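You operate a simulated robot arm through the tools that you are given. There is no shell and no other tool. Be economical: measure what you need, move in short steps, check, and stop when the job is done.

The job below is to be done with a simulated robot arm. You get a single attempt, and the scene is never put back.

Task
Pour juice into the checked mug and shut the bottle.
Fine: over half full, nothing spilt; stand the bottle back where it was.

The check looks at the end state, three seconds after you hand in, the way a careful person would. Anything else that was tipped, shoved, dropped, spilled or broken makes it a failure.

Robot
A 6-joint arm with a two-finger parallel gripper, fixed in place. Base frame: the origin is at the foot of the arm, x ahead of it, y to its left, z up; the work surface is at about z = 0.74. Lengths are in m, angles in degrees, forces in N, time in s.
With the tool pointing down near the work surface it reaches from about 0.2 to 0.64 m from the base axis. Its first joint turns from -66.0 to 66.0 degrees. Payload 2.7 kg.
Tool frame: the origin (TCP) lies between the finger pads and is the grasp point; the fingertips stand 0.023 m ahead of it; z points along the fingers, y is the line along which they close. Largest opening 0.094 m; finger width 0.038, thickness 0.01; the body of the gripper, 0.054 by 0.096 m, starts 0.039 m behind the TCP.
Orientation is that of the tool frame in the base frame, as a unit quaternion [x, y, z, w]. With the fingers straight down and closing along the base's y, the tool's x points along the base's -x, its y along +y and its z along -z.

Tools
- The arm moves only by the tool drive_tool. Its argument "targets" is a list of rows, each a list of 3 entries, a list of its own where there are three numbers: the finger opening in m, from 0 to 0.094, then the shift along the tool's x, y, z in m, then the turn, a rotation vector about the tool's x, y, z in rad. In form: [[claw, [x, y, z], [ax, ay, az]], ...]. A call has 1 to 12 rows; each row shifts and turns the commanded pose from where the row before left it, along the tool's axes as they then stand. A row lasts 0.2 s, in which the tool goes at most 0.05 m and 8.6 degrees; a call with a longer step from one row to the next is refused whole, and so is a gripper value outside its range. A pose out of reach is approached as far as the arm can. The call stops where the force on the tool passes 40 N (or 10 N more than at its start, if that is more) or the arm is blocked; 0.2 s more then pass. The fingers move at their own pace (about 0.045 m/s each) and stop on an object; they squeeze with about 21 N. The grip force told is the motor's: it shows also when the fingers shut on nothing. Time passes only in rows, and 0.2 s behind the last, so rows that do not move let the fingers close. The reply holds the time, the measured pose of the TCP, the force on the tool along the base axes, the opening and the grip force, in the units named above and with some noise, and new pictures: "pictures" is both (left out), scene, wrist or none.
- Cameras (640 x 400 px; columns grow to the right, rows downward): "scene" is fixed at [0.0815, -0.439, 1.4003]; the picture's right is [0.71, -0.70, 0.00], its down [-0.44, -0.44, -0.78] and it looks along [0.55, 0.56, -0.62] (base axes); focal length 272 px, centre (320, 200). "wrist" rides on the gripper at [0.087, 0.016, -0.075] in the tool frame; the picture's right is [-0.18, 0.98, 0.00], its down [-0.58, -0.11, -0.81] and it looks along [-0.79, -0.15, 0.59] (tool axes); focal length 243 px, centre (320, 200).
- pixel_to_xyz(camera, pixels): for up to 12 pixels [column, row] of the newest picture of that camera ("zoom" is the newest enlarged one), the place [x, y, z] in the base frame of the surface seen there, good to about 0.003 m. No time passes.
- inspect(camera, box): a new picture of the part [left, top, right, bottom] of that camera's present view, enlarged. No time passes.
- job_done(): hands the job in; it is judged then, once.

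Go step by step. Measure first, check grasps and placings, and put right what went wrong. The budget is 80 turns and 170 pictures, counting those below and the enlarged ones. Unless the task says otherwise, let go and move clear before handing in, and close with one line.

The tools are called as name(argument=value, ...) on one line, values as JSON. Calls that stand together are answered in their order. drive_tool: Moves the arm, as the interface text tells. Its arguments: {"type":"object","properties":{"targets":{"type":"array","items":{"type":"array"}},"pictures":{"type":"string","enum":["both","scene","wrist","none"]}},"required":["targets"]} The other tools are called the same way: pixel_to_xyz (camera, pixels) gives the place of the surface under pixels of a picture; inspect (camera, box) takes an enlarged picture of a part of a camera's view; job_done () hands the job in.

At the start:

```text
time_s: 0.0
tcp_pos: [0.3976, -0.0987, 1.2169]
tcp_rot: [0.0, 1.0, -0.001, 0.001]
wrist_force: [-0.8, 0.2, -1.2]
opening: 0.094
finger_force: 0.1
```

scene: 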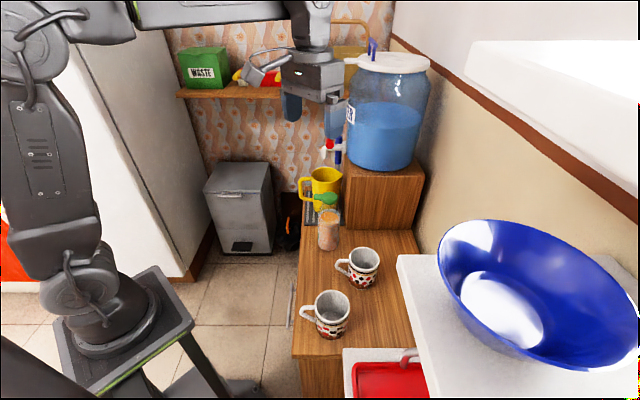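
wrist: 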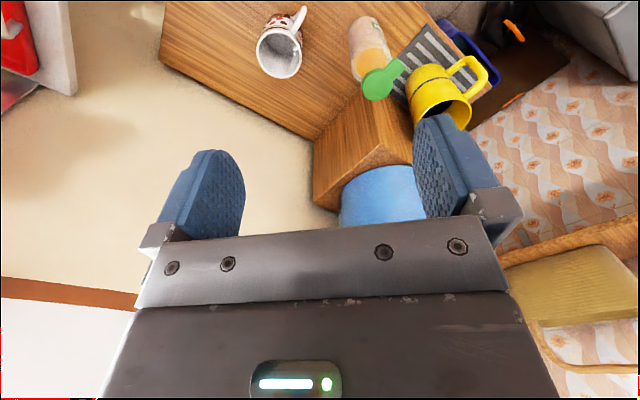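

The scene shows two patterned mugs (around 363,265 and 330,315) and a small bottle with a green top at (328,225). I'll enlarge these to tell which mug is checked and how the bottle closes.

inspect(camera="scene", box=[280, 150, 440, 250])

inspect(camera="scene", box=[280, 240, 440, 340])

inspect(camera="wrist", box=[230, 0, 510, 175])

```text
4.00 times, centred on (360, 200) of scene
```

zoom: 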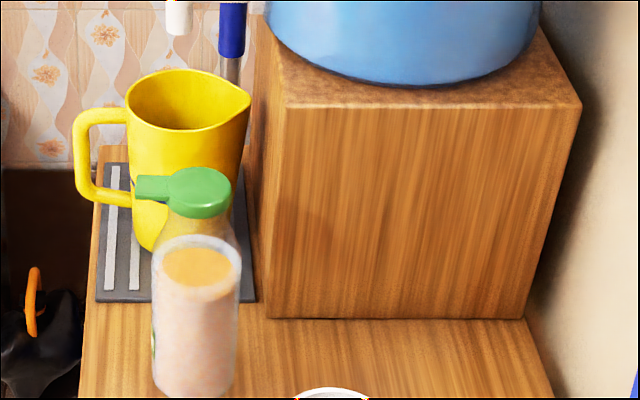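

```text
4.00 times, centred on (360, 290) of scene
```

zoom: 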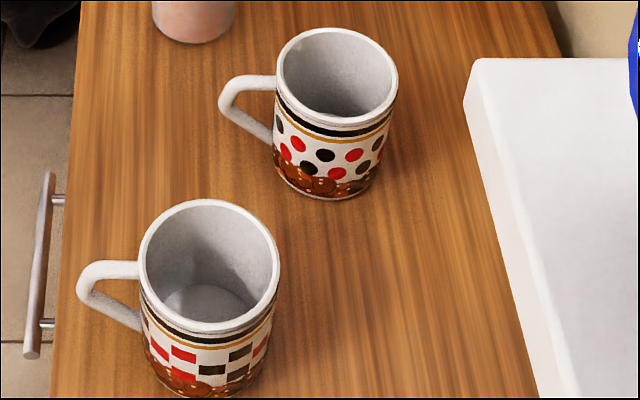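

```text
2.29 times, centred on (370, 88) of wrist
```

zoom: 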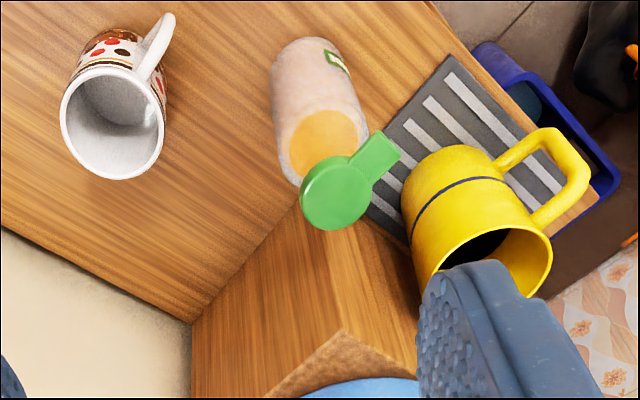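

The checked mug is the near one (330,315); the bottle has a green lid with a tab toward (315,196). I'll measure bottle, lid, mugs and bench edges.

pixel_to_xyz(camera="scene", pixels=[[316, 197], [328, 196], [336, 198], [330, 203], [329, 216], [328, 230], [329, 247], [320, 222], [339, 225], [326, 185], [350, 235], [300, 250]])

pixel_to_xyz(camera="scene", pixels=[[316, 303], [348, 303], [332, 291], [332, 321], [330, 336], [332, 314], [302, 310], [352, 256], [378, 256], [364, 248], [338, 265], [295, 355]])

inspect(camera="scene", box=[304, 185, 352, 215])

```text
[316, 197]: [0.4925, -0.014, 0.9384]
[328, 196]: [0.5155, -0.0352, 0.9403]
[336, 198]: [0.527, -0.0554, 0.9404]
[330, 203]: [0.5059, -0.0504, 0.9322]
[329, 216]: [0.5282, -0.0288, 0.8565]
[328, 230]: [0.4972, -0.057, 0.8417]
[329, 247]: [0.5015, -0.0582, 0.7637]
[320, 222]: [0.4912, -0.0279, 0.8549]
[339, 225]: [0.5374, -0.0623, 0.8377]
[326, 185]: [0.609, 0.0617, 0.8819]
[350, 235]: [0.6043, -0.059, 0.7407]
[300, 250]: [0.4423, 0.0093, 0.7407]
```

```text
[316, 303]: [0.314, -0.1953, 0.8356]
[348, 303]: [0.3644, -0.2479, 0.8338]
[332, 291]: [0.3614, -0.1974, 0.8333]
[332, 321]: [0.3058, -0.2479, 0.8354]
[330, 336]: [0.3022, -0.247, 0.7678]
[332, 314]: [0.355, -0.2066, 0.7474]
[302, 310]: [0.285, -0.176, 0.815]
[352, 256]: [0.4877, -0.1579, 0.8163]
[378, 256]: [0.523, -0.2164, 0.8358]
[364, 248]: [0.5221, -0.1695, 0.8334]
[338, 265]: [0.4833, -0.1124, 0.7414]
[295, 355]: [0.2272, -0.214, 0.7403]
```

```text
13.33 times, centred on (328, 200) of scene
```

zoom: 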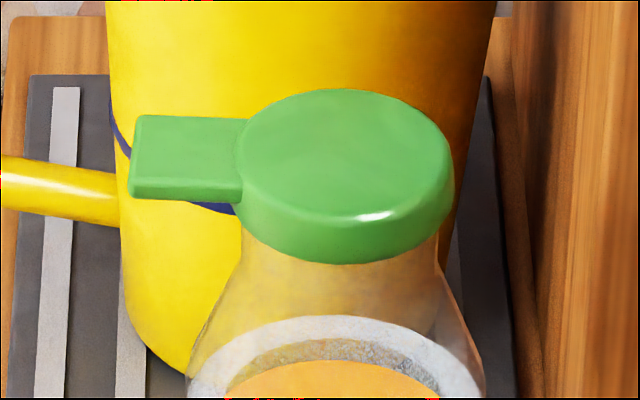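

The lid is a green disc of about 0.044 m across at (0.519,-0.039,0.94) with a tab toward (-x,+y); the mechanism isn't clear from above. I'll bring the wrist camera lower for a side look.

drive_tool(targets=[[0.094, [0.02, 0, 0.043], [0, 0, 0]], [0.094, [0.02, 0, 0.043], [0, 0, 0]], [0.094, [0.02, 0, 0.043], [0, 0, 0]], [0.094, [0.02, 0, 0.043], [0, 0, 0]], [0.094, [0.02, 0, 0.043], [0, 0, 0]]], pictures="wrist")

```text
time_s: 1.2
tcp_pos: [0.2984, -0.1007, 1.0008]
tcp_rot: [0.0, 1.0, -0.001, 0.002]
wrist_force: [0.1, 1.0, -0.3]
opening: 0.0939
finger_force: 0.1
```

wrist: 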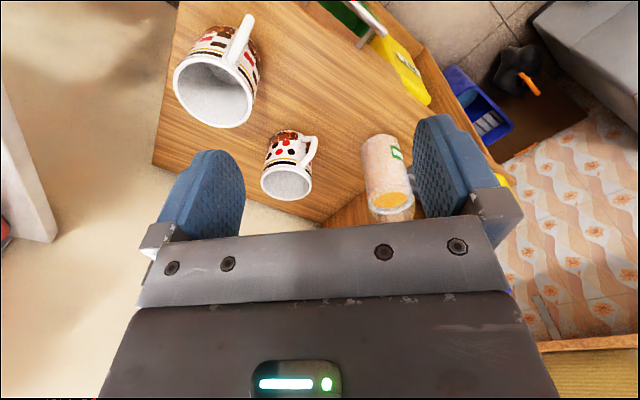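

The lid is hidden behind the gripper here. I'll yaw the wrist by -135° so the camera will end up above a horizontal grasp approaching square to the bench edge, rising a bit.

drive_tool(targets=[[0.094, [-0.04, 0, -0.03], [0, 0, 0]], [0.094, [-0.04, 0, -0.03], [0, 0, 0]], [0.094, [0, 0, 0], [0, 0, -0.147]], [0.094, [0, 0, 0], [0, 0, -0.147]], [0.094, [0, 0, 0], [0, 0, -0.147]], [0.094, [0, 0, 0], [0, 0, -0.147]], [0.094, [0, 0, 0], [0, 0, -0.147]], [0.094, [0, 0, 0], [0, 0, -0.147]], [0.094, [0, 0, 0], [0, 0, -0.147]], [0.094, [0, 0, 0], [0, 0, -0.147]], [0.094, [0, 0, 0], [0, 0, -0.147]], [0.094, [0, 0, 0], [0, 0, -0.147]]], pictures="none")

drive_tool(targets=[[0.094, [0, 0, 0], [0, 0, -0.147]], [0.094, [0, 0, 0], [0, 0, -0.147]], [0.094, [0, 0, 0], [0, 0, -0.147]], [0.094, [0, 0, 0], [0, 0, -0.147]], [0.094, [0, 0, 0], [0, 0, -0.147]], [0.094, [0, 0, 0], [0, 0, -0.147]]])

```text
time_s: 3.8
tcp_pos: [0.3787, -0.1004, 1.062]
tcp_rot: [-0.671, 0.741, -0.001, 0.001]
wrist_force: [0.7, 0.6, 0.0]
opening: 0.094
finger_force: 0.1
```

```text
time_s: 5.2
tcp_pos: [0.3786, -0.1005, 1.0605]
tcp_rot: [0.924, -0.383, 0.001, 0.001]
wrist_force: [-0.1, -0.2, 0.3]
opening: 0.0939
finger_force: 0.0
```

scene: 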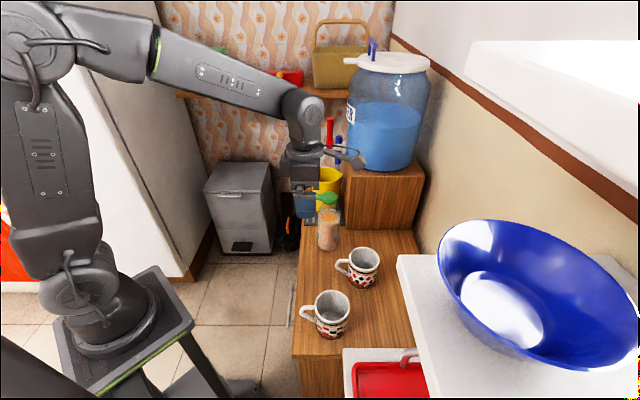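
wrist: 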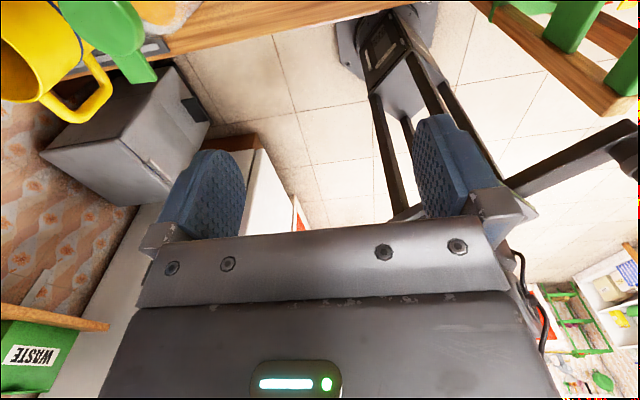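

The yaw worked (tool x now along (0.7,-0.7)). Next shift to about (0.42, 0.06) and tilt the tool up in stages to horizontal, watching the picture.

drive_tool(targets=[[0.094, [-0.021, -0.0355, 0], [0, 0, 0]], [0.094, [-0.021, -0.0355, 0], [0, 0, 0]], [0.094, [-0.021, -0.0355, 0], [0, 0, 0]], [0.094, [-0.021, -0.0355, 0], [0, 0, 0]], [0.094, [0, 0, 0], [0, 0.1428, 0]], [0.094, [0, 0, 0], [0, 0.1428, 0]], [0.094, [0, 0, 0], [0, 0.1428, 0]], [0.094, [0, 0, 0], [0, 0.1428, 0]], [0.094, [0, 0, 0], [0, 0.1428, 0]], [0.094, [0, 0, 0], [0, 0.1428, 0]]])

```text
time_s: 7.4
tcp_pos: [0.4197, 0.06, 1.0621]
tcp_rot: [0.839, -0.349, 0.385, 0.16]
wrist_force: [0.1, 0.6, 0.3]
opening: 0.0939
finger_force: 0.1
```

scene: 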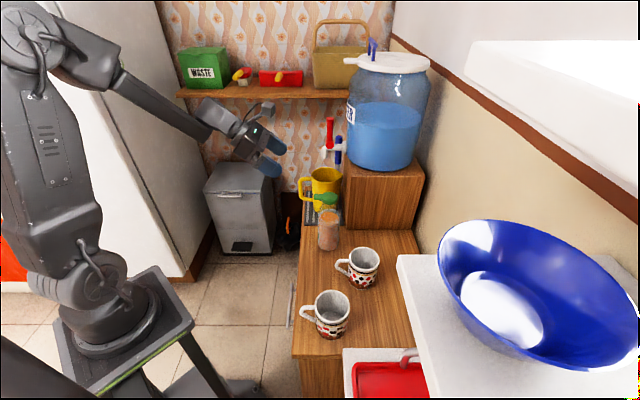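
wrist: 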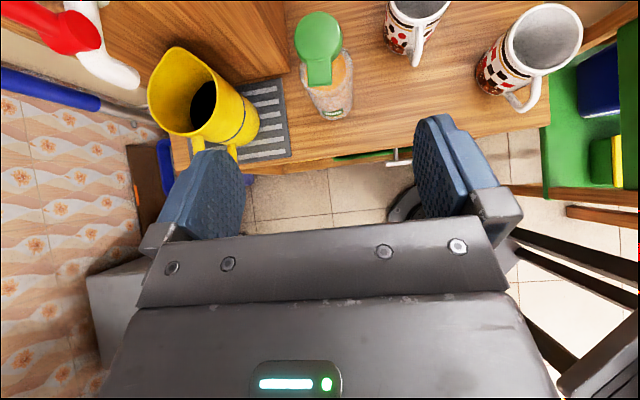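

The tilt works and the wrist view shows the lid at (318,40) with its tab toward the robot. I'll complete the tilt to horizontal and lower to about lid height for a side view.

drive_tool(targets=[[0.094, [0, 0, 0], [0, 0.1428, 0]], [0.094, [0, 0, 0], [0, 0.1428, 0]], [0.094, [0, 0, 0], [0, 0.1428, 0]], [0.094, [0, 0, 0], [0, 0.1428, 0]], [0.094, [0, 0, 0], [0, 0.1428, 0]], [0.094, [-0.04, 0, 0], [0, 0, 0]], [0.094, [-0.04, 0, 0], [0, 0, 0]], [0.094, [-0.03, 0, 0], [0, 0, 0]]])

```text
time_s: 9.2
tcp_pos: [0.4222, 0.0596, 0.9512]
tcp_rot: [0.651, -0.273, 0.654, 0.272]
wrist_force: [-0.8, -0.4, -0.6]
opening: 0.094
finger_force: 0.0
```

scene: 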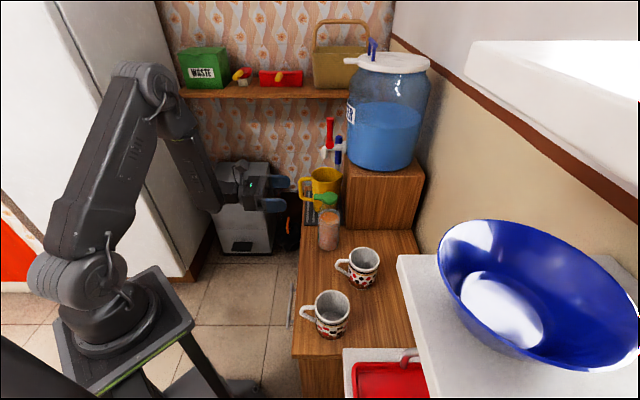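
wrist: 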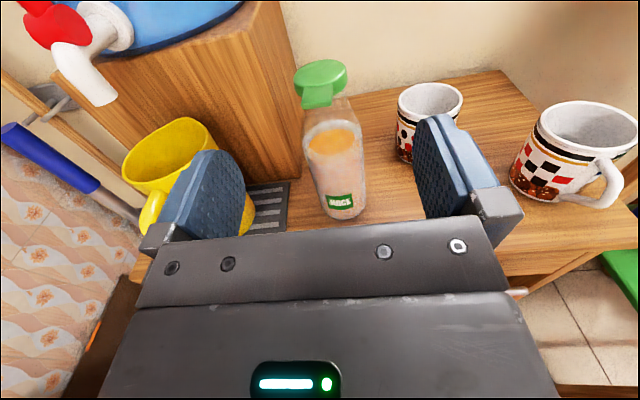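

The tool is horizontal and the bottle (label "JUICE"-like, lid at 320,80) shows well. I'll enlarge the lid.

inspect(camera="wrist", box=[272, 45, 400, 125])

inspect(camera="wrist", box=[256, 50, 416, 230])

pixel_to_xyz(camera="wrist", pixels=[[320, 68], [296, 72], [346, 72], [317, 88], [318, 100], [304, 95], [329, 95], [334, 140], [306, 145], [365, 145], [338, 180], [343, 214]])

```text
5.00 times, centred on (336, 85) of wrist
```

zoom: 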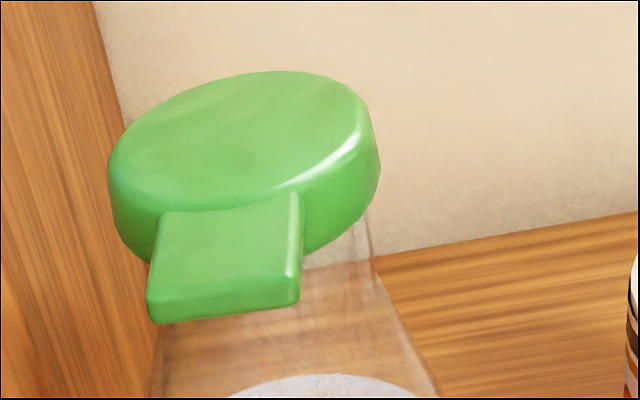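

```text
2.22 times, centred on (336, 140) of wrist
```

zoom: 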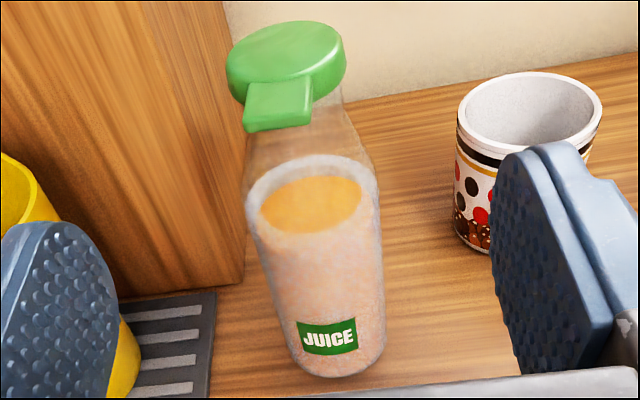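

```text
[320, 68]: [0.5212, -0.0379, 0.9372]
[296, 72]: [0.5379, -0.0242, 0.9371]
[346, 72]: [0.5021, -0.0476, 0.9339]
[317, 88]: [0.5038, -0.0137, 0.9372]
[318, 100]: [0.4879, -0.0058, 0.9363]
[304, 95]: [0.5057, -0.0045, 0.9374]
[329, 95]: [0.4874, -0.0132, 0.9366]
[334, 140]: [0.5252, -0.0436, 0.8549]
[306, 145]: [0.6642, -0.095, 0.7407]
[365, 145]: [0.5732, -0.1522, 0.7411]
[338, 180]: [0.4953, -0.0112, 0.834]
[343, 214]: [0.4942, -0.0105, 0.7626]
```

The lid has a flat tab (about 0.02 wide, top z≈0.937) aligned with my approach axis. It looks like a lid lifted by the tab, so I'll close the fingers and bring the tips just short of the underside of the tab.

drive_tool(targets=[[0.0, [-0.023, 0, 0], [0, 0, 0]], [0.0, [-0.023, 0, 0], [0, 0, 0]], [0.0, [0, 0, 0], [0, 0, 0]], [0.0, [0, 0, 0], [0, 0, 0]], [0.0, [0, 0, 0], [0, 0, 0]], [0.0, [0, 0, 0.03], [0, 0, 0]], [0.0, [0, 0, 0.025], [0, 0, 0]]])

```text
time_s: 10.8
tcp_pos: [0.4605, 0.0199, 0.9053]
tcp_rot: [0.652, -0.272, 0.653, 0.272]
wrist_force: [0.3, -0.1, -0.8]
opening: 0.0
finger_force: 21.0
```

scene: 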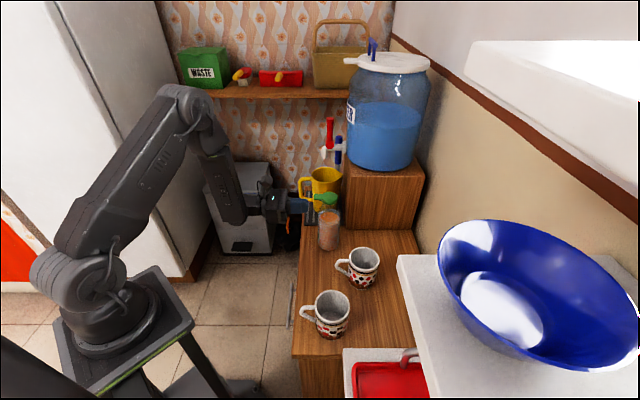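
wrist: 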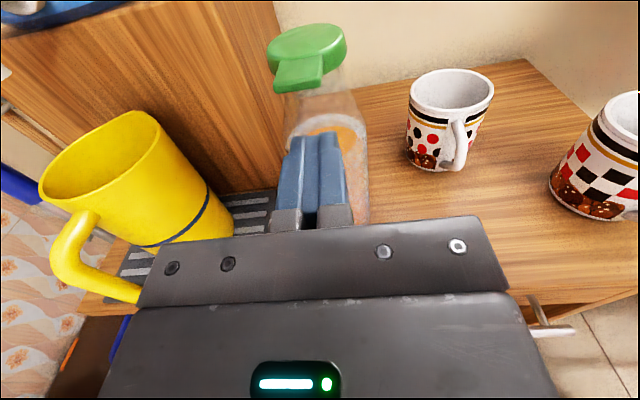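

The fingers are closed just below and behind the tab. I'll zoom from the scene side to check heights.

inspect(camera="scene", box=[280, 180, 360, 230])

pixel_to_xyz(camera="wrist", pixels=[[276, 88], [320, 82], [298, 75], [310, 38], [270, 50], [346, 45], [305, 138], [332, 138], [312, 165], [333, 165]])

```text
8.00 times, centred on (320, 205) of scene
```

zoom: 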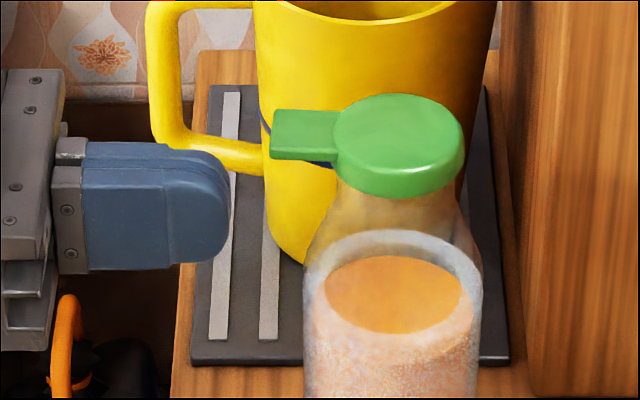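

```text
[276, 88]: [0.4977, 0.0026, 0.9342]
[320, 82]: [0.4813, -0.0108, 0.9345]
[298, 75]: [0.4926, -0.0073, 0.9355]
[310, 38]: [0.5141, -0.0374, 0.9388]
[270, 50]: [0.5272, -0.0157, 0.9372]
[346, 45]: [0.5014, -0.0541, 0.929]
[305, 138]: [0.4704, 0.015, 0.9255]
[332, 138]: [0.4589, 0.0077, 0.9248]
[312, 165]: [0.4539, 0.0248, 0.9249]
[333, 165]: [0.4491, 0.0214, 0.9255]
```

The finger top is z≈0.925 and the tab top 0.935, about 0.005 thick. I'll lower 2 mm, slide 28 mm under the tab, and then look.

drive_tool(targets=[[0.0, [-0.002, -0.003, 0.0], [0, 0, 0]], [0.0, [0, 0, 0.014], [0, 0, 0]], [0.0, [0, 0, 0.014], [0, 0, 0]]], pictures="wrist")

inspect(camera="scene", box=[280, 180, 360, 230])

```text
time_s: 11.6
tcp_pos: [0.4811, 0.0034, 0.9027]
tcp_rot: [0.653, -0.272, 0.653, 0.272]
wrist_force: [0.4, -0.6, -0.4]
opening: 0.0001
finger_force: 21.0
```

wrist: 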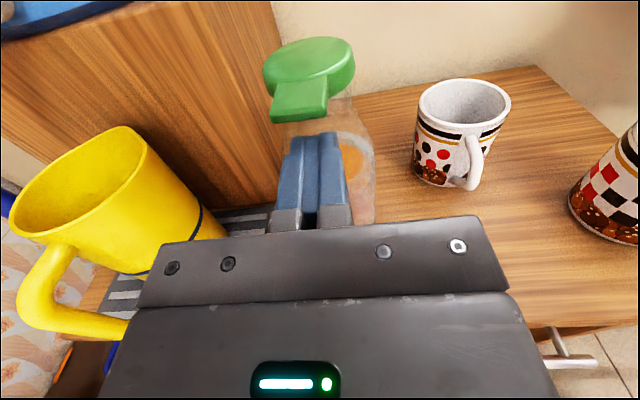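

```text
8.00 times, centred on (320, 205) of scene
```

zoom: 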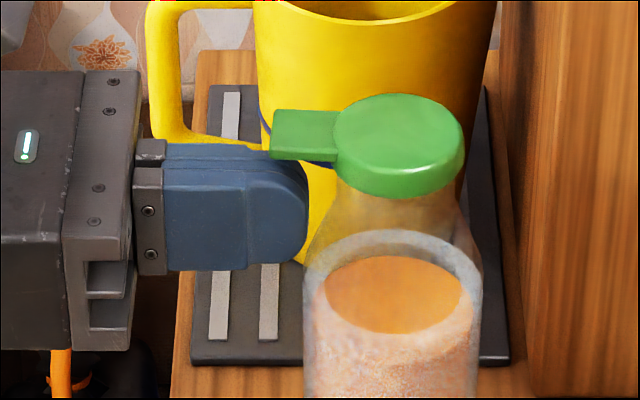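

The fingertip is under the tab without contact. Now 4 mm more forward and lift in 3 mm steps to see what gives.

drive_tool(targets=[[0.0, [0, 0, 0.004], [0, 0, 0]], [0.0, [0.003, 0, 0], [0, 0, 0]], [0.0, [0.003, 0, 0], [0, 0, 0]], [0.0, [0.003, 0, 0], [0, 0, 0]], [0.0, [0.003, 0, 0], [0, 0, 0]]], pictures="wrist")

inspect(camera="scene", box=[280, 170, 376, 260])

```text
time_s: 12.8
tcp_pos: [0.4835, -0.0012, 0.9159]
tcp_rot: [0.651, -0.273, 0.653, 0.273]
wrist_force: [0.6, 0.1, -1.5]
opening: 0.0
finger_force: 21.5
```

wrist: 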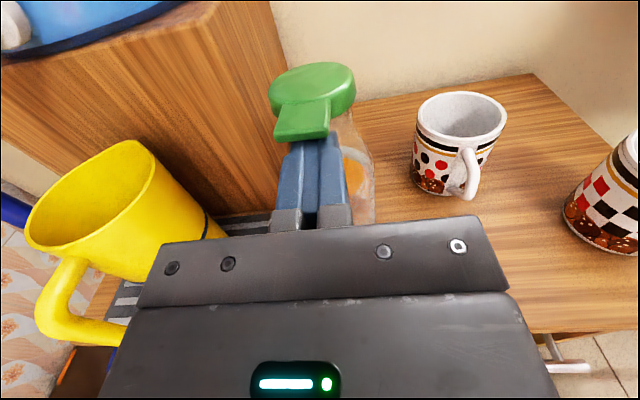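

```text
4.44 times, centred on (328, 215) of scene
```

zoom: 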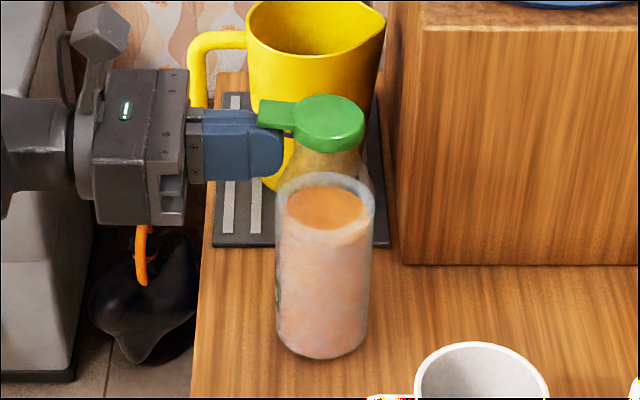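

Force is small (-1.5 N) and the bottle looks upright; I'll check whether the lid tilted by measuring heights across it.

pixel_to_xyz(camera="wrist", pixels=[[280, 132], [325, 130], [304, 118], [302, 102], [310, 90], [275, 88], [345, 85], [312, 70], [358, 180]])

inspect(camera="wrist", box=[250, 50, 394, 140])

inspect(camera="scene", box=[304, 180, 352, 210])

```text
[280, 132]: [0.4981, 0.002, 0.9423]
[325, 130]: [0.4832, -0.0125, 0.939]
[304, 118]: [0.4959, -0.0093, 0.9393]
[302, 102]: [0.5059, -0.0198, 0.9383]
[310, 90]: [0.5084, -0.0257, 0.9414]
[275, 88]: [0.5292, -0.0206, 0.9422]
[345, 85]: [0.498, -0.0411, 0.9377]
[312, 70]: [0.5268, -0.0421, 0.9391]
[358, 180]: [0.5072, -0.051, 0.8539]
```

```text
4.44 times, centred on (322, 95) of wrist
```

zoom: 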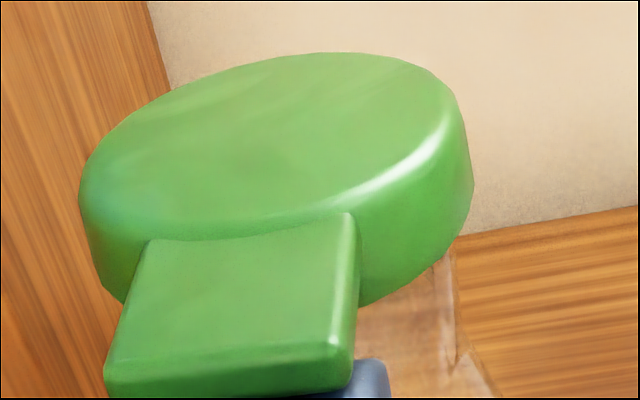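

```text
13.33 times, centred on (328, 195) of scene
```

zoom: 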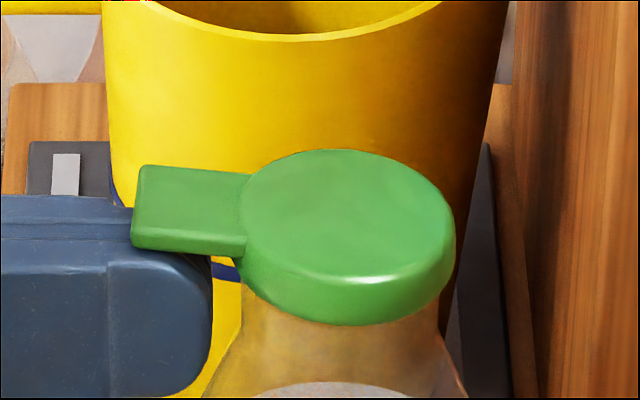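

Contact has just been made and the tab is up a few mm. Lift another 8 mm and compare.

drive_tool(targets=[[0.0, [0.003, 0, 0], [0, 0, 0]], [0.0, [0.003, 0, 0], [0, 0, 0]], [0.0, [0.002, 0, 0], [0, 0, 0]]], pictures="wrist")

inspect(camera="scene", box=[296, 175, 376, 255])

```text
time_s: 13.6
tcp_pos: [0.4833, -0.001, 0.9239]
tcp_rot: [0.652, -0.273, 0.653, 0.273]
wrist_force: [0.7, 0.4, 0.5]
opening: 0.0
finger_force: 21.0
```

wrist: 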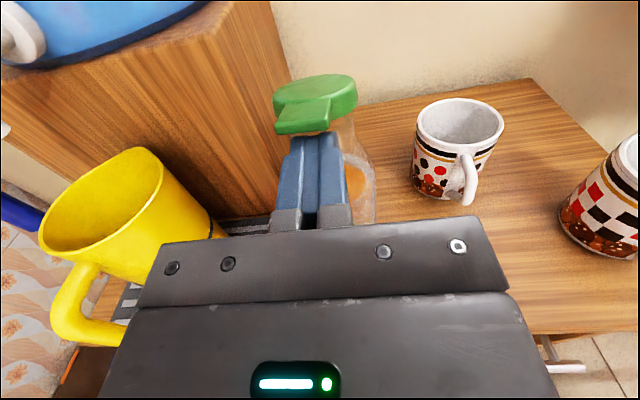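

```text
5.00 times, centred on (336, 215) of scene
```

zoom: 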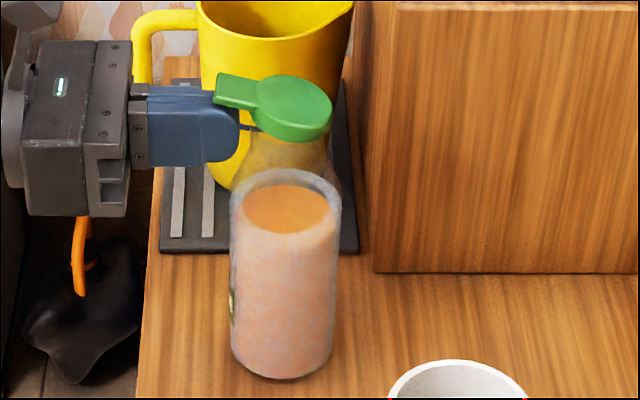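

The lid hinges at the far side and opens as the tab rises while the bottle stays upright. I'll follow the hinge arc: up and then forward.

drive_tool(targets=[[0.0, [0.006, 0, 0.002], [0, 0, 0]], [0.0, [0.006, 0, 0.002], [0, 0, 0]], [0.0, [0.007, 0, 0.004], [0, 0, 0]], [0.0, [0.007, 0, 0.005], [0, 0, 0]], [0.0, [0.006, 0, 0.005], [0, 0, 0]], [0.0, [0.006, 0, 0.005], [0, 0, 0]], [0.0, [0.005, 0, 0.005], [0, 0, 0]]])

```text
time_s: 15.2
tcp_pos: [0.5029, -0.02, 0.9665]
tcp_rot: [0.652, -0.272, 0.653, 0.272]
wrist_force: [0.3, 0.6, -1.0]
opening: 0.0
finger_force: 21.3
```

scene: 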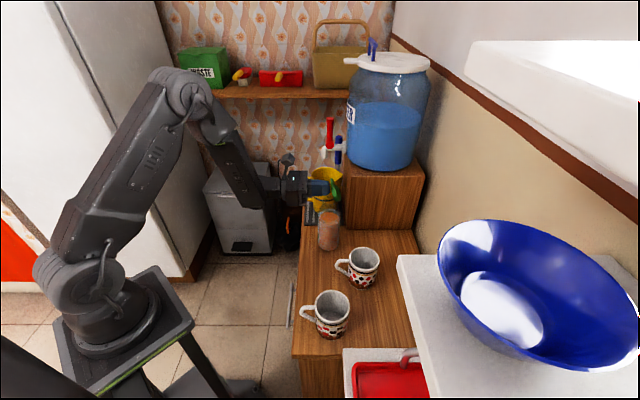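
wrist: 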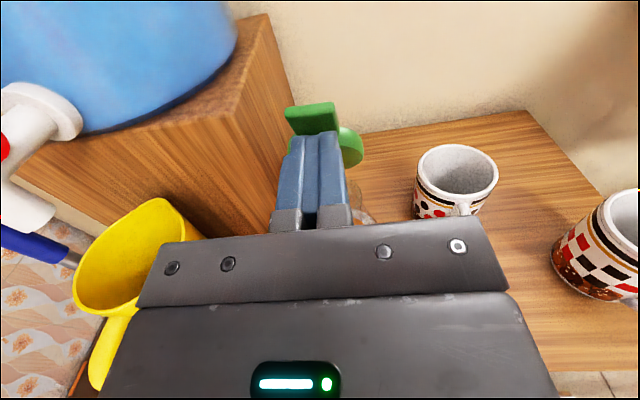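

The lid has swung up to about 65-70° (tab at 312,118 in the wrist view). I'll continue forward over the mouth to push it past vertical.

drive_tool(targets=[[0.0, [0.003, 0, 0.006], [0, 0, 0]], [0.0, [0.002, 0, 0.007], [0, 0, 0]], [0.0, [0.001, 0, 0.007], [0, 0, 0]], [0.0, [0, 0, 0.007], [0, 0, 0]], [0.0, [0, 0, 0.007], [0, 0, 0]]], pictures="wrist")

inspect(camera="scene", box=[288, 165, 384, 255])

```text
time_s: 16.4
tcp_pos: [0.5277, -0.0438, 0.9717]
tcp_rot: [0.652, -0.272, 0.653, 0.273]
wrist_force: [-0.5, 0.8, -0.2]
opening: 0.0
finger_force: 21.0
```

wrist: 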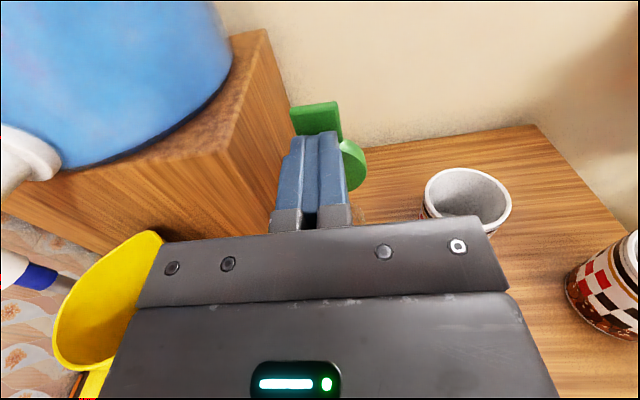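

```text
4.44 times, centred on (336, 210) of scene
```

zoom: 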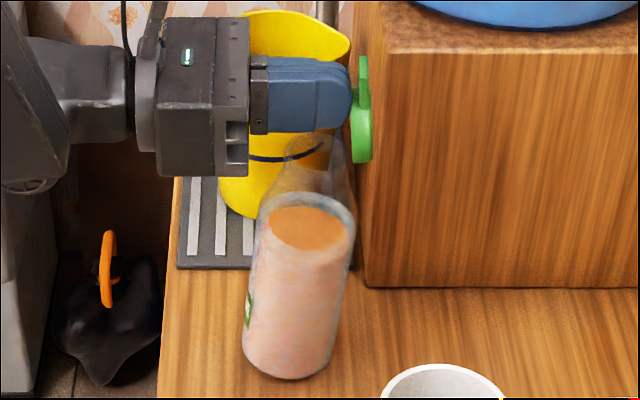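

The bottle (zoom 288,370 to 312,200) now leans away slightly: the lid has hit its stop and I am tipping the bottle. I'll back off at once, slowly.

drive_tool(targets=[[0.0, [0, 0, -0.004], [0, 0, 0]], [0.0, [0, 0, -0.004], [0, 0, 0]], [0.0, [0, 0, -0.004], [0, 0, 0]]], pictures="wrist")

inspect(camera="scene", box=[288, 165, 384, 255])

```text
time_s: 17.2
tcp_pos: [0.5182, -0.0353, 0.9728]
tcp_rot: [0.652, -0.273, 0.653, 0.273]
wrist_force: [-0.5, 1.5, -0.6]
opening: 0.0
finger_force: 21.4
```

wrist: 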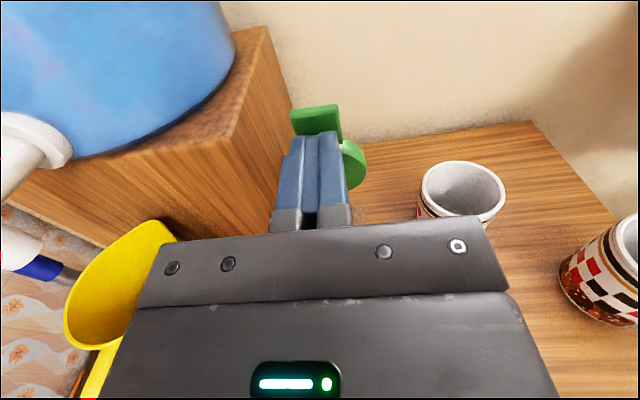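

```text
4.44 times, centred on (336, 210) of scene
```

zoom: 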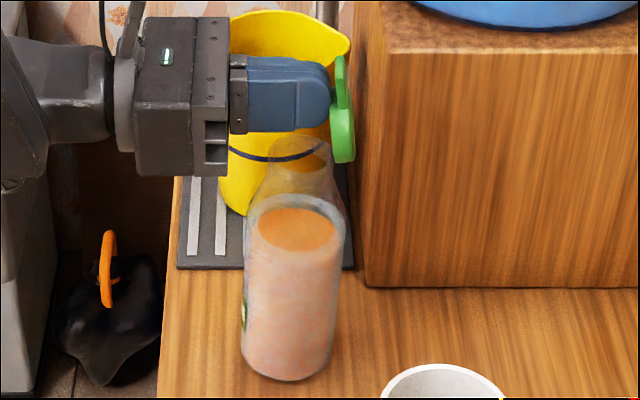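

The bottle has nearly righted. Backing off further to see whether the lid stays up by itself.

drive_tool(targets=[[0.0, [0, 0, -0.004], [0, 0, 0]], [0.0, [0, 0, -0.004], [0, 0, 0]], [0.0, [0, 0, 0], [0, 0, 0]]], pictures="wrist")

inspect(camera="scene", box=[288, 165, 384, 255])

```text
time_s: 18.0
tcp_pos: [0.513, -0.0284, 0.972]
tcp_rot: [0.652, -0.272, 0.653, 0.272]
wrist_force: [-0.5, 0.4, -0.1]
opening: 0.0002
finger_force: 21.0
```

wrist: 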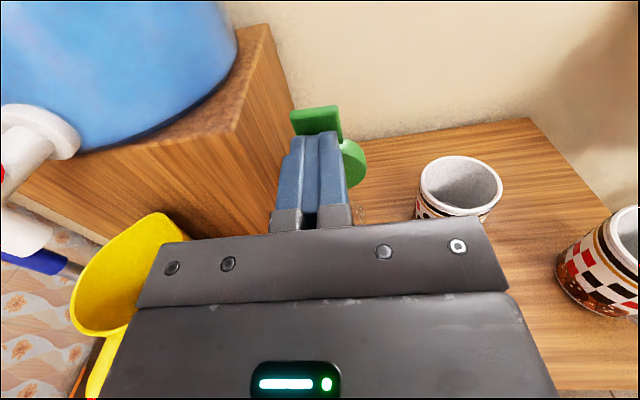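

```text
4.44 times, centred on (336, 210) of scene
```

zoom: 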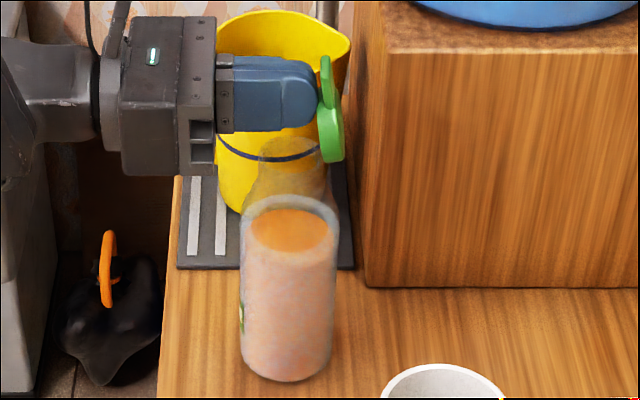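

The bottle is upright again and the lid (zoom 330,110) may still be resting on the finger. Back off more to see if it stays.

drive_tool(targets=[[0.0, [0, 0, -0.005], [0, 0, 0]], [0.0, [0, 0, -0.005], [0, 0, 0]], [0.0, [0, 0, 0], [0, 0, 0]]], pictures="wrist")

inspect(camera="scene", box=[288, 165, 384, 255])

```text
time_s: 18.8
tcp_pos: [0.5068, -0.0225, 0.9733]
tcp_rot: [0.652, -0.272, 0.653, 0.273]
wrist_force: [1.0, -1.1, 0.7]
opening: 0.0001
finger_force: 21.3
```

wrist: 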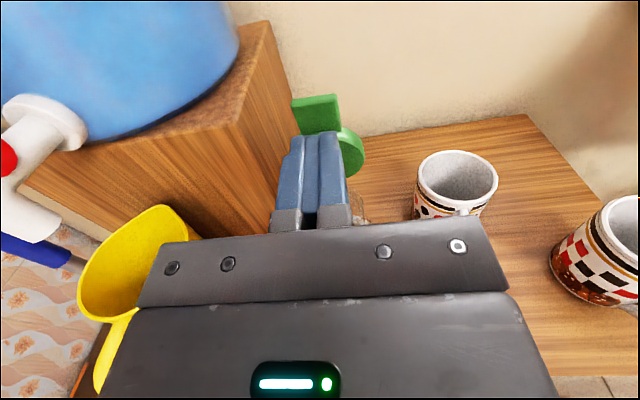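

```text
4.44 times, centred on (336, 210) of scene
```

zoom: 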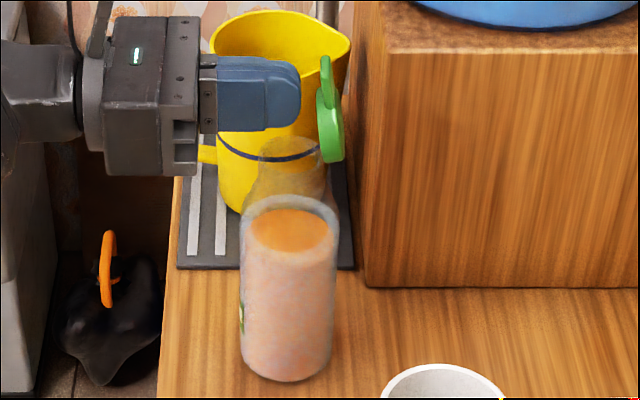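

A gap shows between finger and lid: the lid stays open. I'll retreat fully and reopen the fingers, then measure the bottle.

drive_tool(targets=[[0.0, [0.002, 0, -0.03], [0, 0, 0]], [0.0, [0, 0, -0.04], [0, 0, 0]], [0.0, [0, 0, -0.04], [0, 0, 0]], [0.094, [0, 0, -0.01], [0, 0, 0]], [0.094, [0, 0, 0], [0, 0, 0]], [0.094, [0, 0, 0], [0, 0, 0]], [0.094, [0, 0, 0], [0, 0, 0]], [0.094, [0, 0, 0], [0, 0, 0]]], pictures="wrist")

inspect(camera="scene", box=[288, 165, 384, 255])

inspect(camera="wrist", box=[256, 30, 416, 230])

```text
time_s: 20.6
tcp_pos: [0.4221, 0.0621, 0.9737]
tcp_rot: [0.652, -0.273, 0.653, 0.273]
wrist_force: [0.5, 0.3, -0.1]
opening: 0.0939
finger_force: 0.1
```

wrist: 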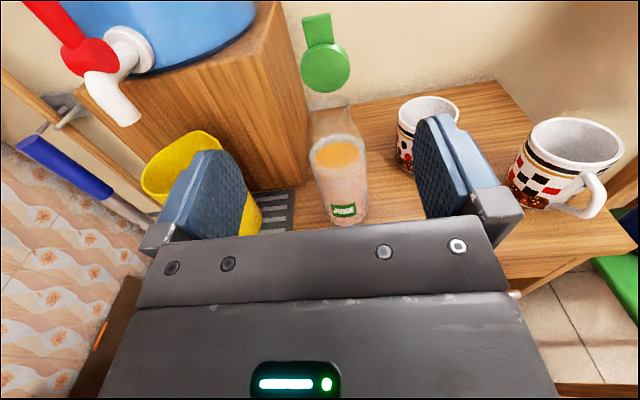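

```text
4.44 times, centred on (336, 210) of scene
```

zoom: 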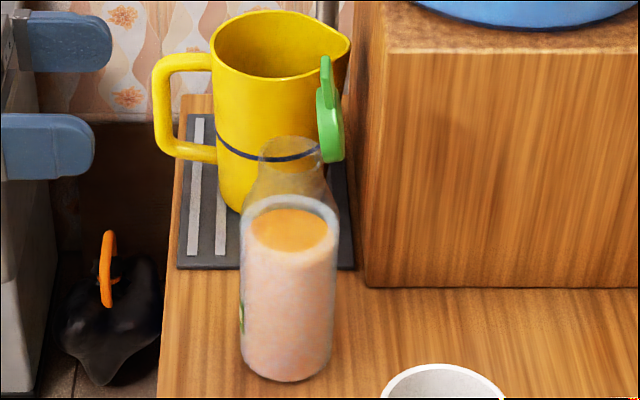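

```text
2.00 times, centred on (336, 130) of wrist
```

zoom: 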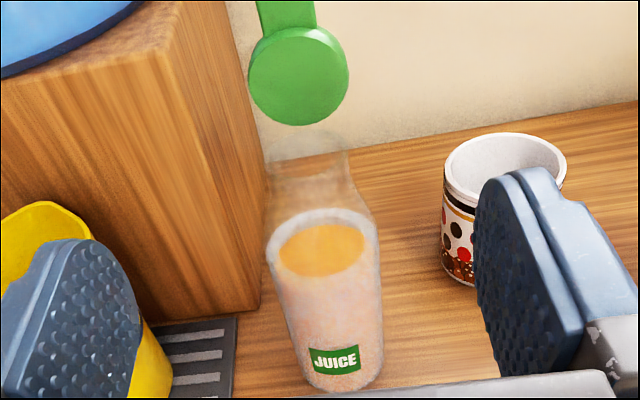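

The lid is open and stable, the bottle upright. Measure the bottle body now, and compare to the original spot (label point originally (0.494,-0.0105,0.763)).

pixel_to_xyz(camera="wrist", pixels=[[344, 211], [316, 172], [366, 165], [340, 185], [325, 66], [318, 28], [340, 222], [338, 155], [330, 110], [335, 137]])

pixel_to_xyz(camera="scene", pixels=[[329, 247], [328, 230], [320, 222], [339, 225], [330, 249], [329, 215], [316, 303], [348, 303], [332, 291], [332, 321]])

inspect(camera="scene", box=[280, 150, 440, 250])

```text
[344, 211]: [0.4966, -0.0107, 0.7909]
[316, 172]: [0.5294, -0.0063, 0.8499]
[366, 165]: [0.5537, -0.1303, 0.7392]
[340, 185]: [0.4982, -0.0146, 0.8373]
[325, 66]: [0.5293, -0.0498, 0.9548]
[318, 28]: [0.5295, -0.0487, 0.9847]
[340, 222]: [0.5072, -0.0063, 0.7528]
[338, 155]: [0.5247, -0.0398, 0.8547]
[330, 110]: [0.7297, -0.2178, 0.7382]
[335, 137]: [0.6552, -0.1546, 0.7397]
```

```text
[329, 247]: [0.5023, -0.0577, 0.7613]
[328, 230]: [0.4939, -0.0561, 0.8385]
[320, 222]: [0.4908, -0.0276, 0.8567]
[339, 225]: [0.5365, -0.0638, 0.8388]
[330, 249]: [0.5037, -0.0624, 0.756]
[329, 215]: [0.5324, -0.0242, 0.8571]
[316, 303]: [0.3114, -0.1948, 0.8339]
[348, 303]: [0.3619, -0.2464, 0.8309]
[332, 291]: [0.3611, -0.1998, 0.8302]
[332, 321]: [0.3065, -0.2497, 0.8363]
```

```text
4.00 times, centred on (360, 200) of scene
```

zoom: 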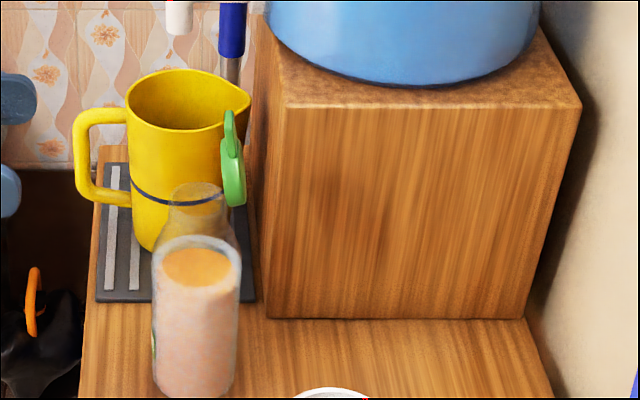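

The bottle hasn't moved (silhouette matches the first zoom): axis ≈ (0.518,-0.037), radius ≈ 0.031. Before entering with open fingers I'll check clearance to the yellow jug and the dotted mug.

pixel_to_xyz(camera="scene", pixels=[[302, 182], [303, 197], [310, 199], [312, 180], [317, 208], [319, 212], [339, 210], [314, 195], [352, 256], [341, 267], [364, 248], [350, 262]])

```text
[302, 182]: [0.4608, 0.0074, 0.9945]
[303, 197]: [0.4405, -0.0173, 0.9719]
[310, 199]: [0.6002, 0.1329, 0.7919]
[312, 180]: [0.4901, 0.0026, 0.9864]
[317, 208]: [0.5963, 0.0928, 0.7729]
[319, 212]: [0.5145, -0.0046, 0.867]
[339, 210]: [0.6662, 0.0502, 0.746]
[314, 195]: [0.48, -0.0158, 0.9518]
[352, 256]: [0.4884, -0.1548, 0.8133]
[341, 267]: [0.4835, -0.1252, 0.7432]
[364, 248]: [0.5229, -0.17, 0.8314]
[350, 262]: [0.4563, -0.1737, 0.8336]
```

Clear all around (jug ≈0.1 m away, dotted mug's handle ≈0.07 m). I'll lower to z=0.81 and advance most of the way to the bottle.

drive_tool(targets=[[0.09, [-0.041, 0, 0], [0, 0, 0]], [0.09, [-0.041, 0, 0], [0, 0, 0]], [0.09, [-0.041, 0, 0], [0, 0, 0]], [0.09, [-0.041, 0, 0], [0, 0, 0]], [0.09, [0, 0.001, 0.025], [0, 0, 0]], [0.09, [0, 0, 0.025], [0, 0, 0]], [0.09, [0, 0, 0.025], [0, 0, 0]], [0.09, [0, 0, 0.02], [0, 0, 0]]])

```text
time_s: 22.4
tcp_pos: [0.4892, -0.0043, 0.8099]
tcp_rot: [0.652, -0.272, 0.653, 0.272]
wrist_force: [-0.4, -0.4, 0.6]
opening: 0.09
finger_force: 0.1
```

scene: 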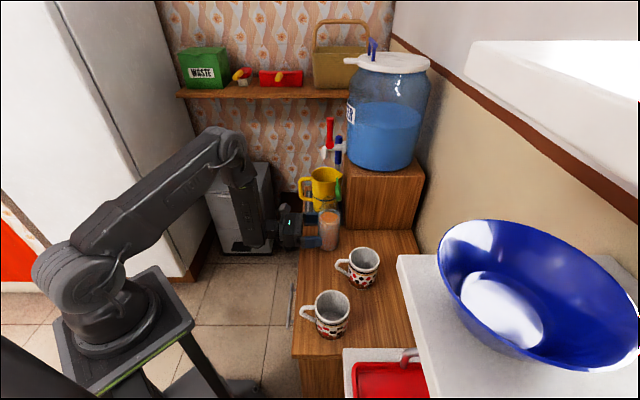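
wrist: 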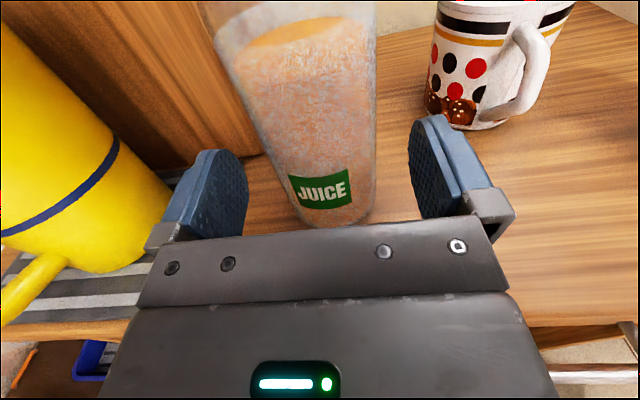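

The bottle sits between the fingers and is centred (label at 320,190). Advance 0.042 and close slowly.

drive_tool(targets=[[0.09, [0, 0, 0.021], [0, 0, 0]], [0.09, [0, 0, 0.02], [0, 0, 0]], [0.075, [0, 0, 0], [0, 0, 0]], [0.068, [0, 0, 0], [0, 0, 0]], [0.062, [0, 0, 0], [0, 0, 0]], [0.055, [0, 0, 0], [0, 0, 0]], [0.045, [0, 0, 0], [0, 0, 0]], [0.04, [0, 0, 0], [0, 0, 0]]])

inspect(camera="scene", box=[288, 165, 384, 255])

```text
time_s: 24.2
tcp_pos: [0.518, -0.0356, 0.8103]
tcp_rot: [0.652, -0.272, 0.654, 0.272]
wrist_force: [-1.1, -0.9, 0.1]
opening: 0.0648
finger_force: 21.2
```

scene: 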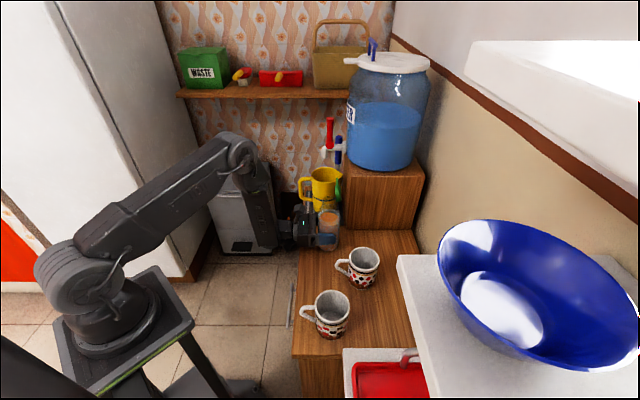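
wrist: 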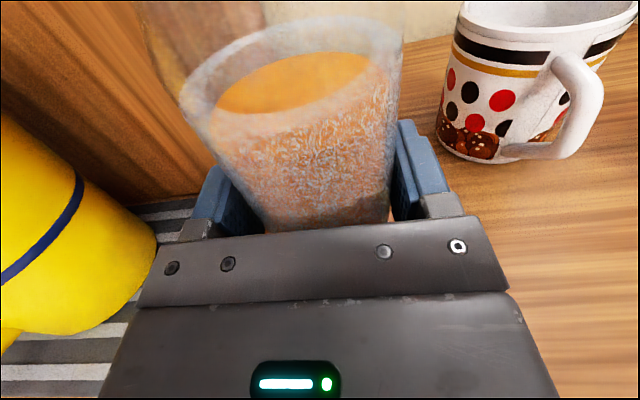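

```text
4.44 times, centred on (336, 210) of scene
```

zoom: 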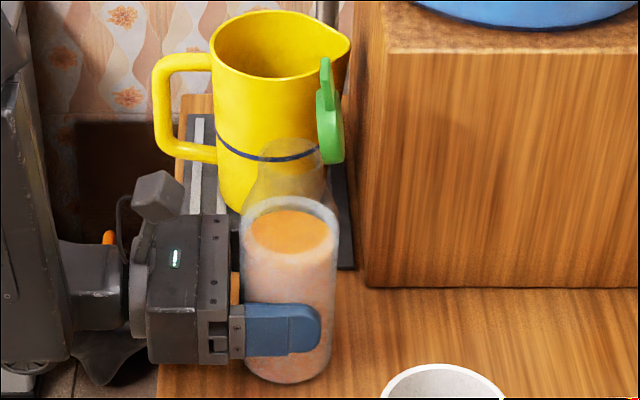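

Gripped at 0.065 m, 21 N; lid still open. I note the standing pose (0.518,-0.0356,0.8103). Lift 0.14 m gently, then look.

drive_tool(targets=[[0.04, [0.005, 0, 0], [0, 0, 0]], [0.04, [0.01, 0, 0], [0, 0, 0]], [0.04, [0.015, 0, 0], [0, 0, 0]], [0.04, [0.02, 0, 0], [0, 0, 0]], [0.04, [0.02, 0, 0], [0, 0, 0]], [0.04, [0.02, 0, 0], [0, 0, 0]], [0.04, [0.02, 0, 0], [0, 0, 0]], [0.04, [0.015, 0, 0], [0, 0, 0]], [0.04, [0.01, 0, 0], [0, 0, 0]], [0.04, [0.005, 0, 0], [0, 0, 0]]], pictures="scene")

```text
time_s: 26.4
tcp_pos: [0.5167, -0.0346, 0.951]
tcp_rot: [0.652, -0.272, 0.654, 0.271]
wrist_force: [0.3, 0.1, -4.1]
opening: 0.0639
finger_force: 20.5
```

scene: 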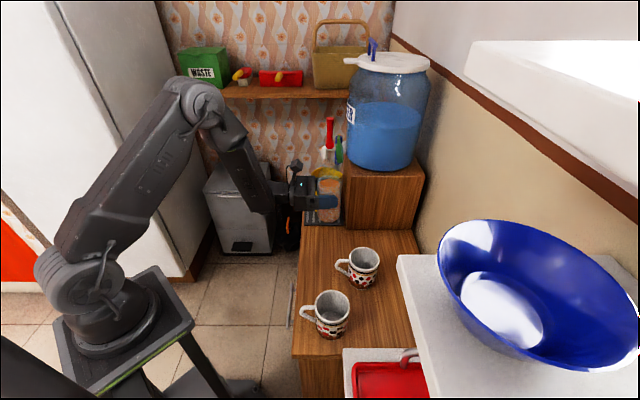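

The bottle is lifted (4.1 N). Now slide 0.149 m along tool +y toward the checked mug.

drive_tool(targets=[[0.04, [0, 0.005, 0], [0, 0, 0]], [0.04, [0, 0.012, 0.001], [0, 0, 0]], [0.04, [0, 0.018, 0.001], [0, 0, 0]], [0.04, [0, 0.02, 0.001], [0, 0, 0]], [0.04, [0, 0.02, 0.001], [0, 0, 0]], [0.04, [0, 0.02, 0.001], [0, 0, 0]], [0.04, [0, 0.02, 0.001], [0, 0, 0]], [0.04, [0, 0.018, 0], [0, 0, 0]], [0.04, [0, 0.011, 0], [0, 0, 0]], [0.04, [0, 0.005, 0], [0, 0, 0]]])

inspect(camera="scene", box=[260, 200, 420, 340])

```text
time_s: 28.6
tcp_pos: [0.4147, -0.1447, 0.9502]
tcp_rot: [0.652, -0.272, 0.654, 0.271]
wrist_force: [0.2, 0.3, -4.6]
opening: 0.0646
finger_force: 20.7
```

scene: 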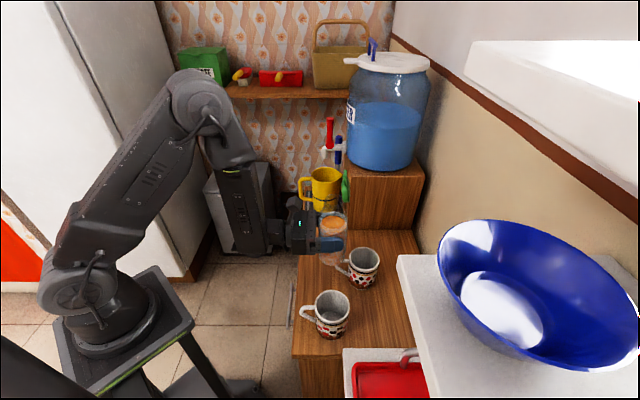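
wrist: 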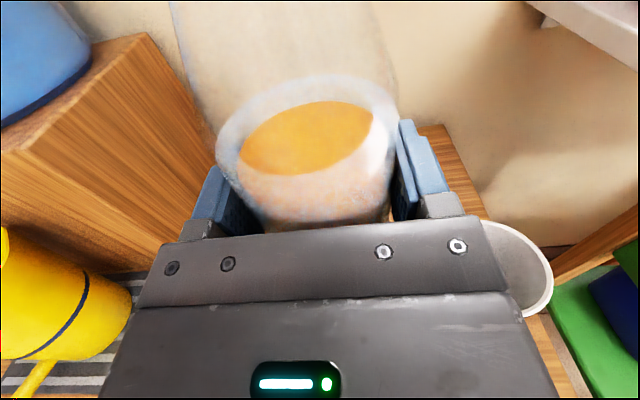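

```text
2.86 times, centred on (340, 270) of scene
```

zoom: 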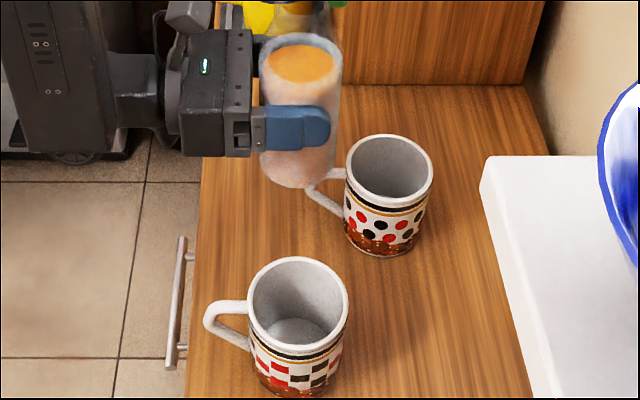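

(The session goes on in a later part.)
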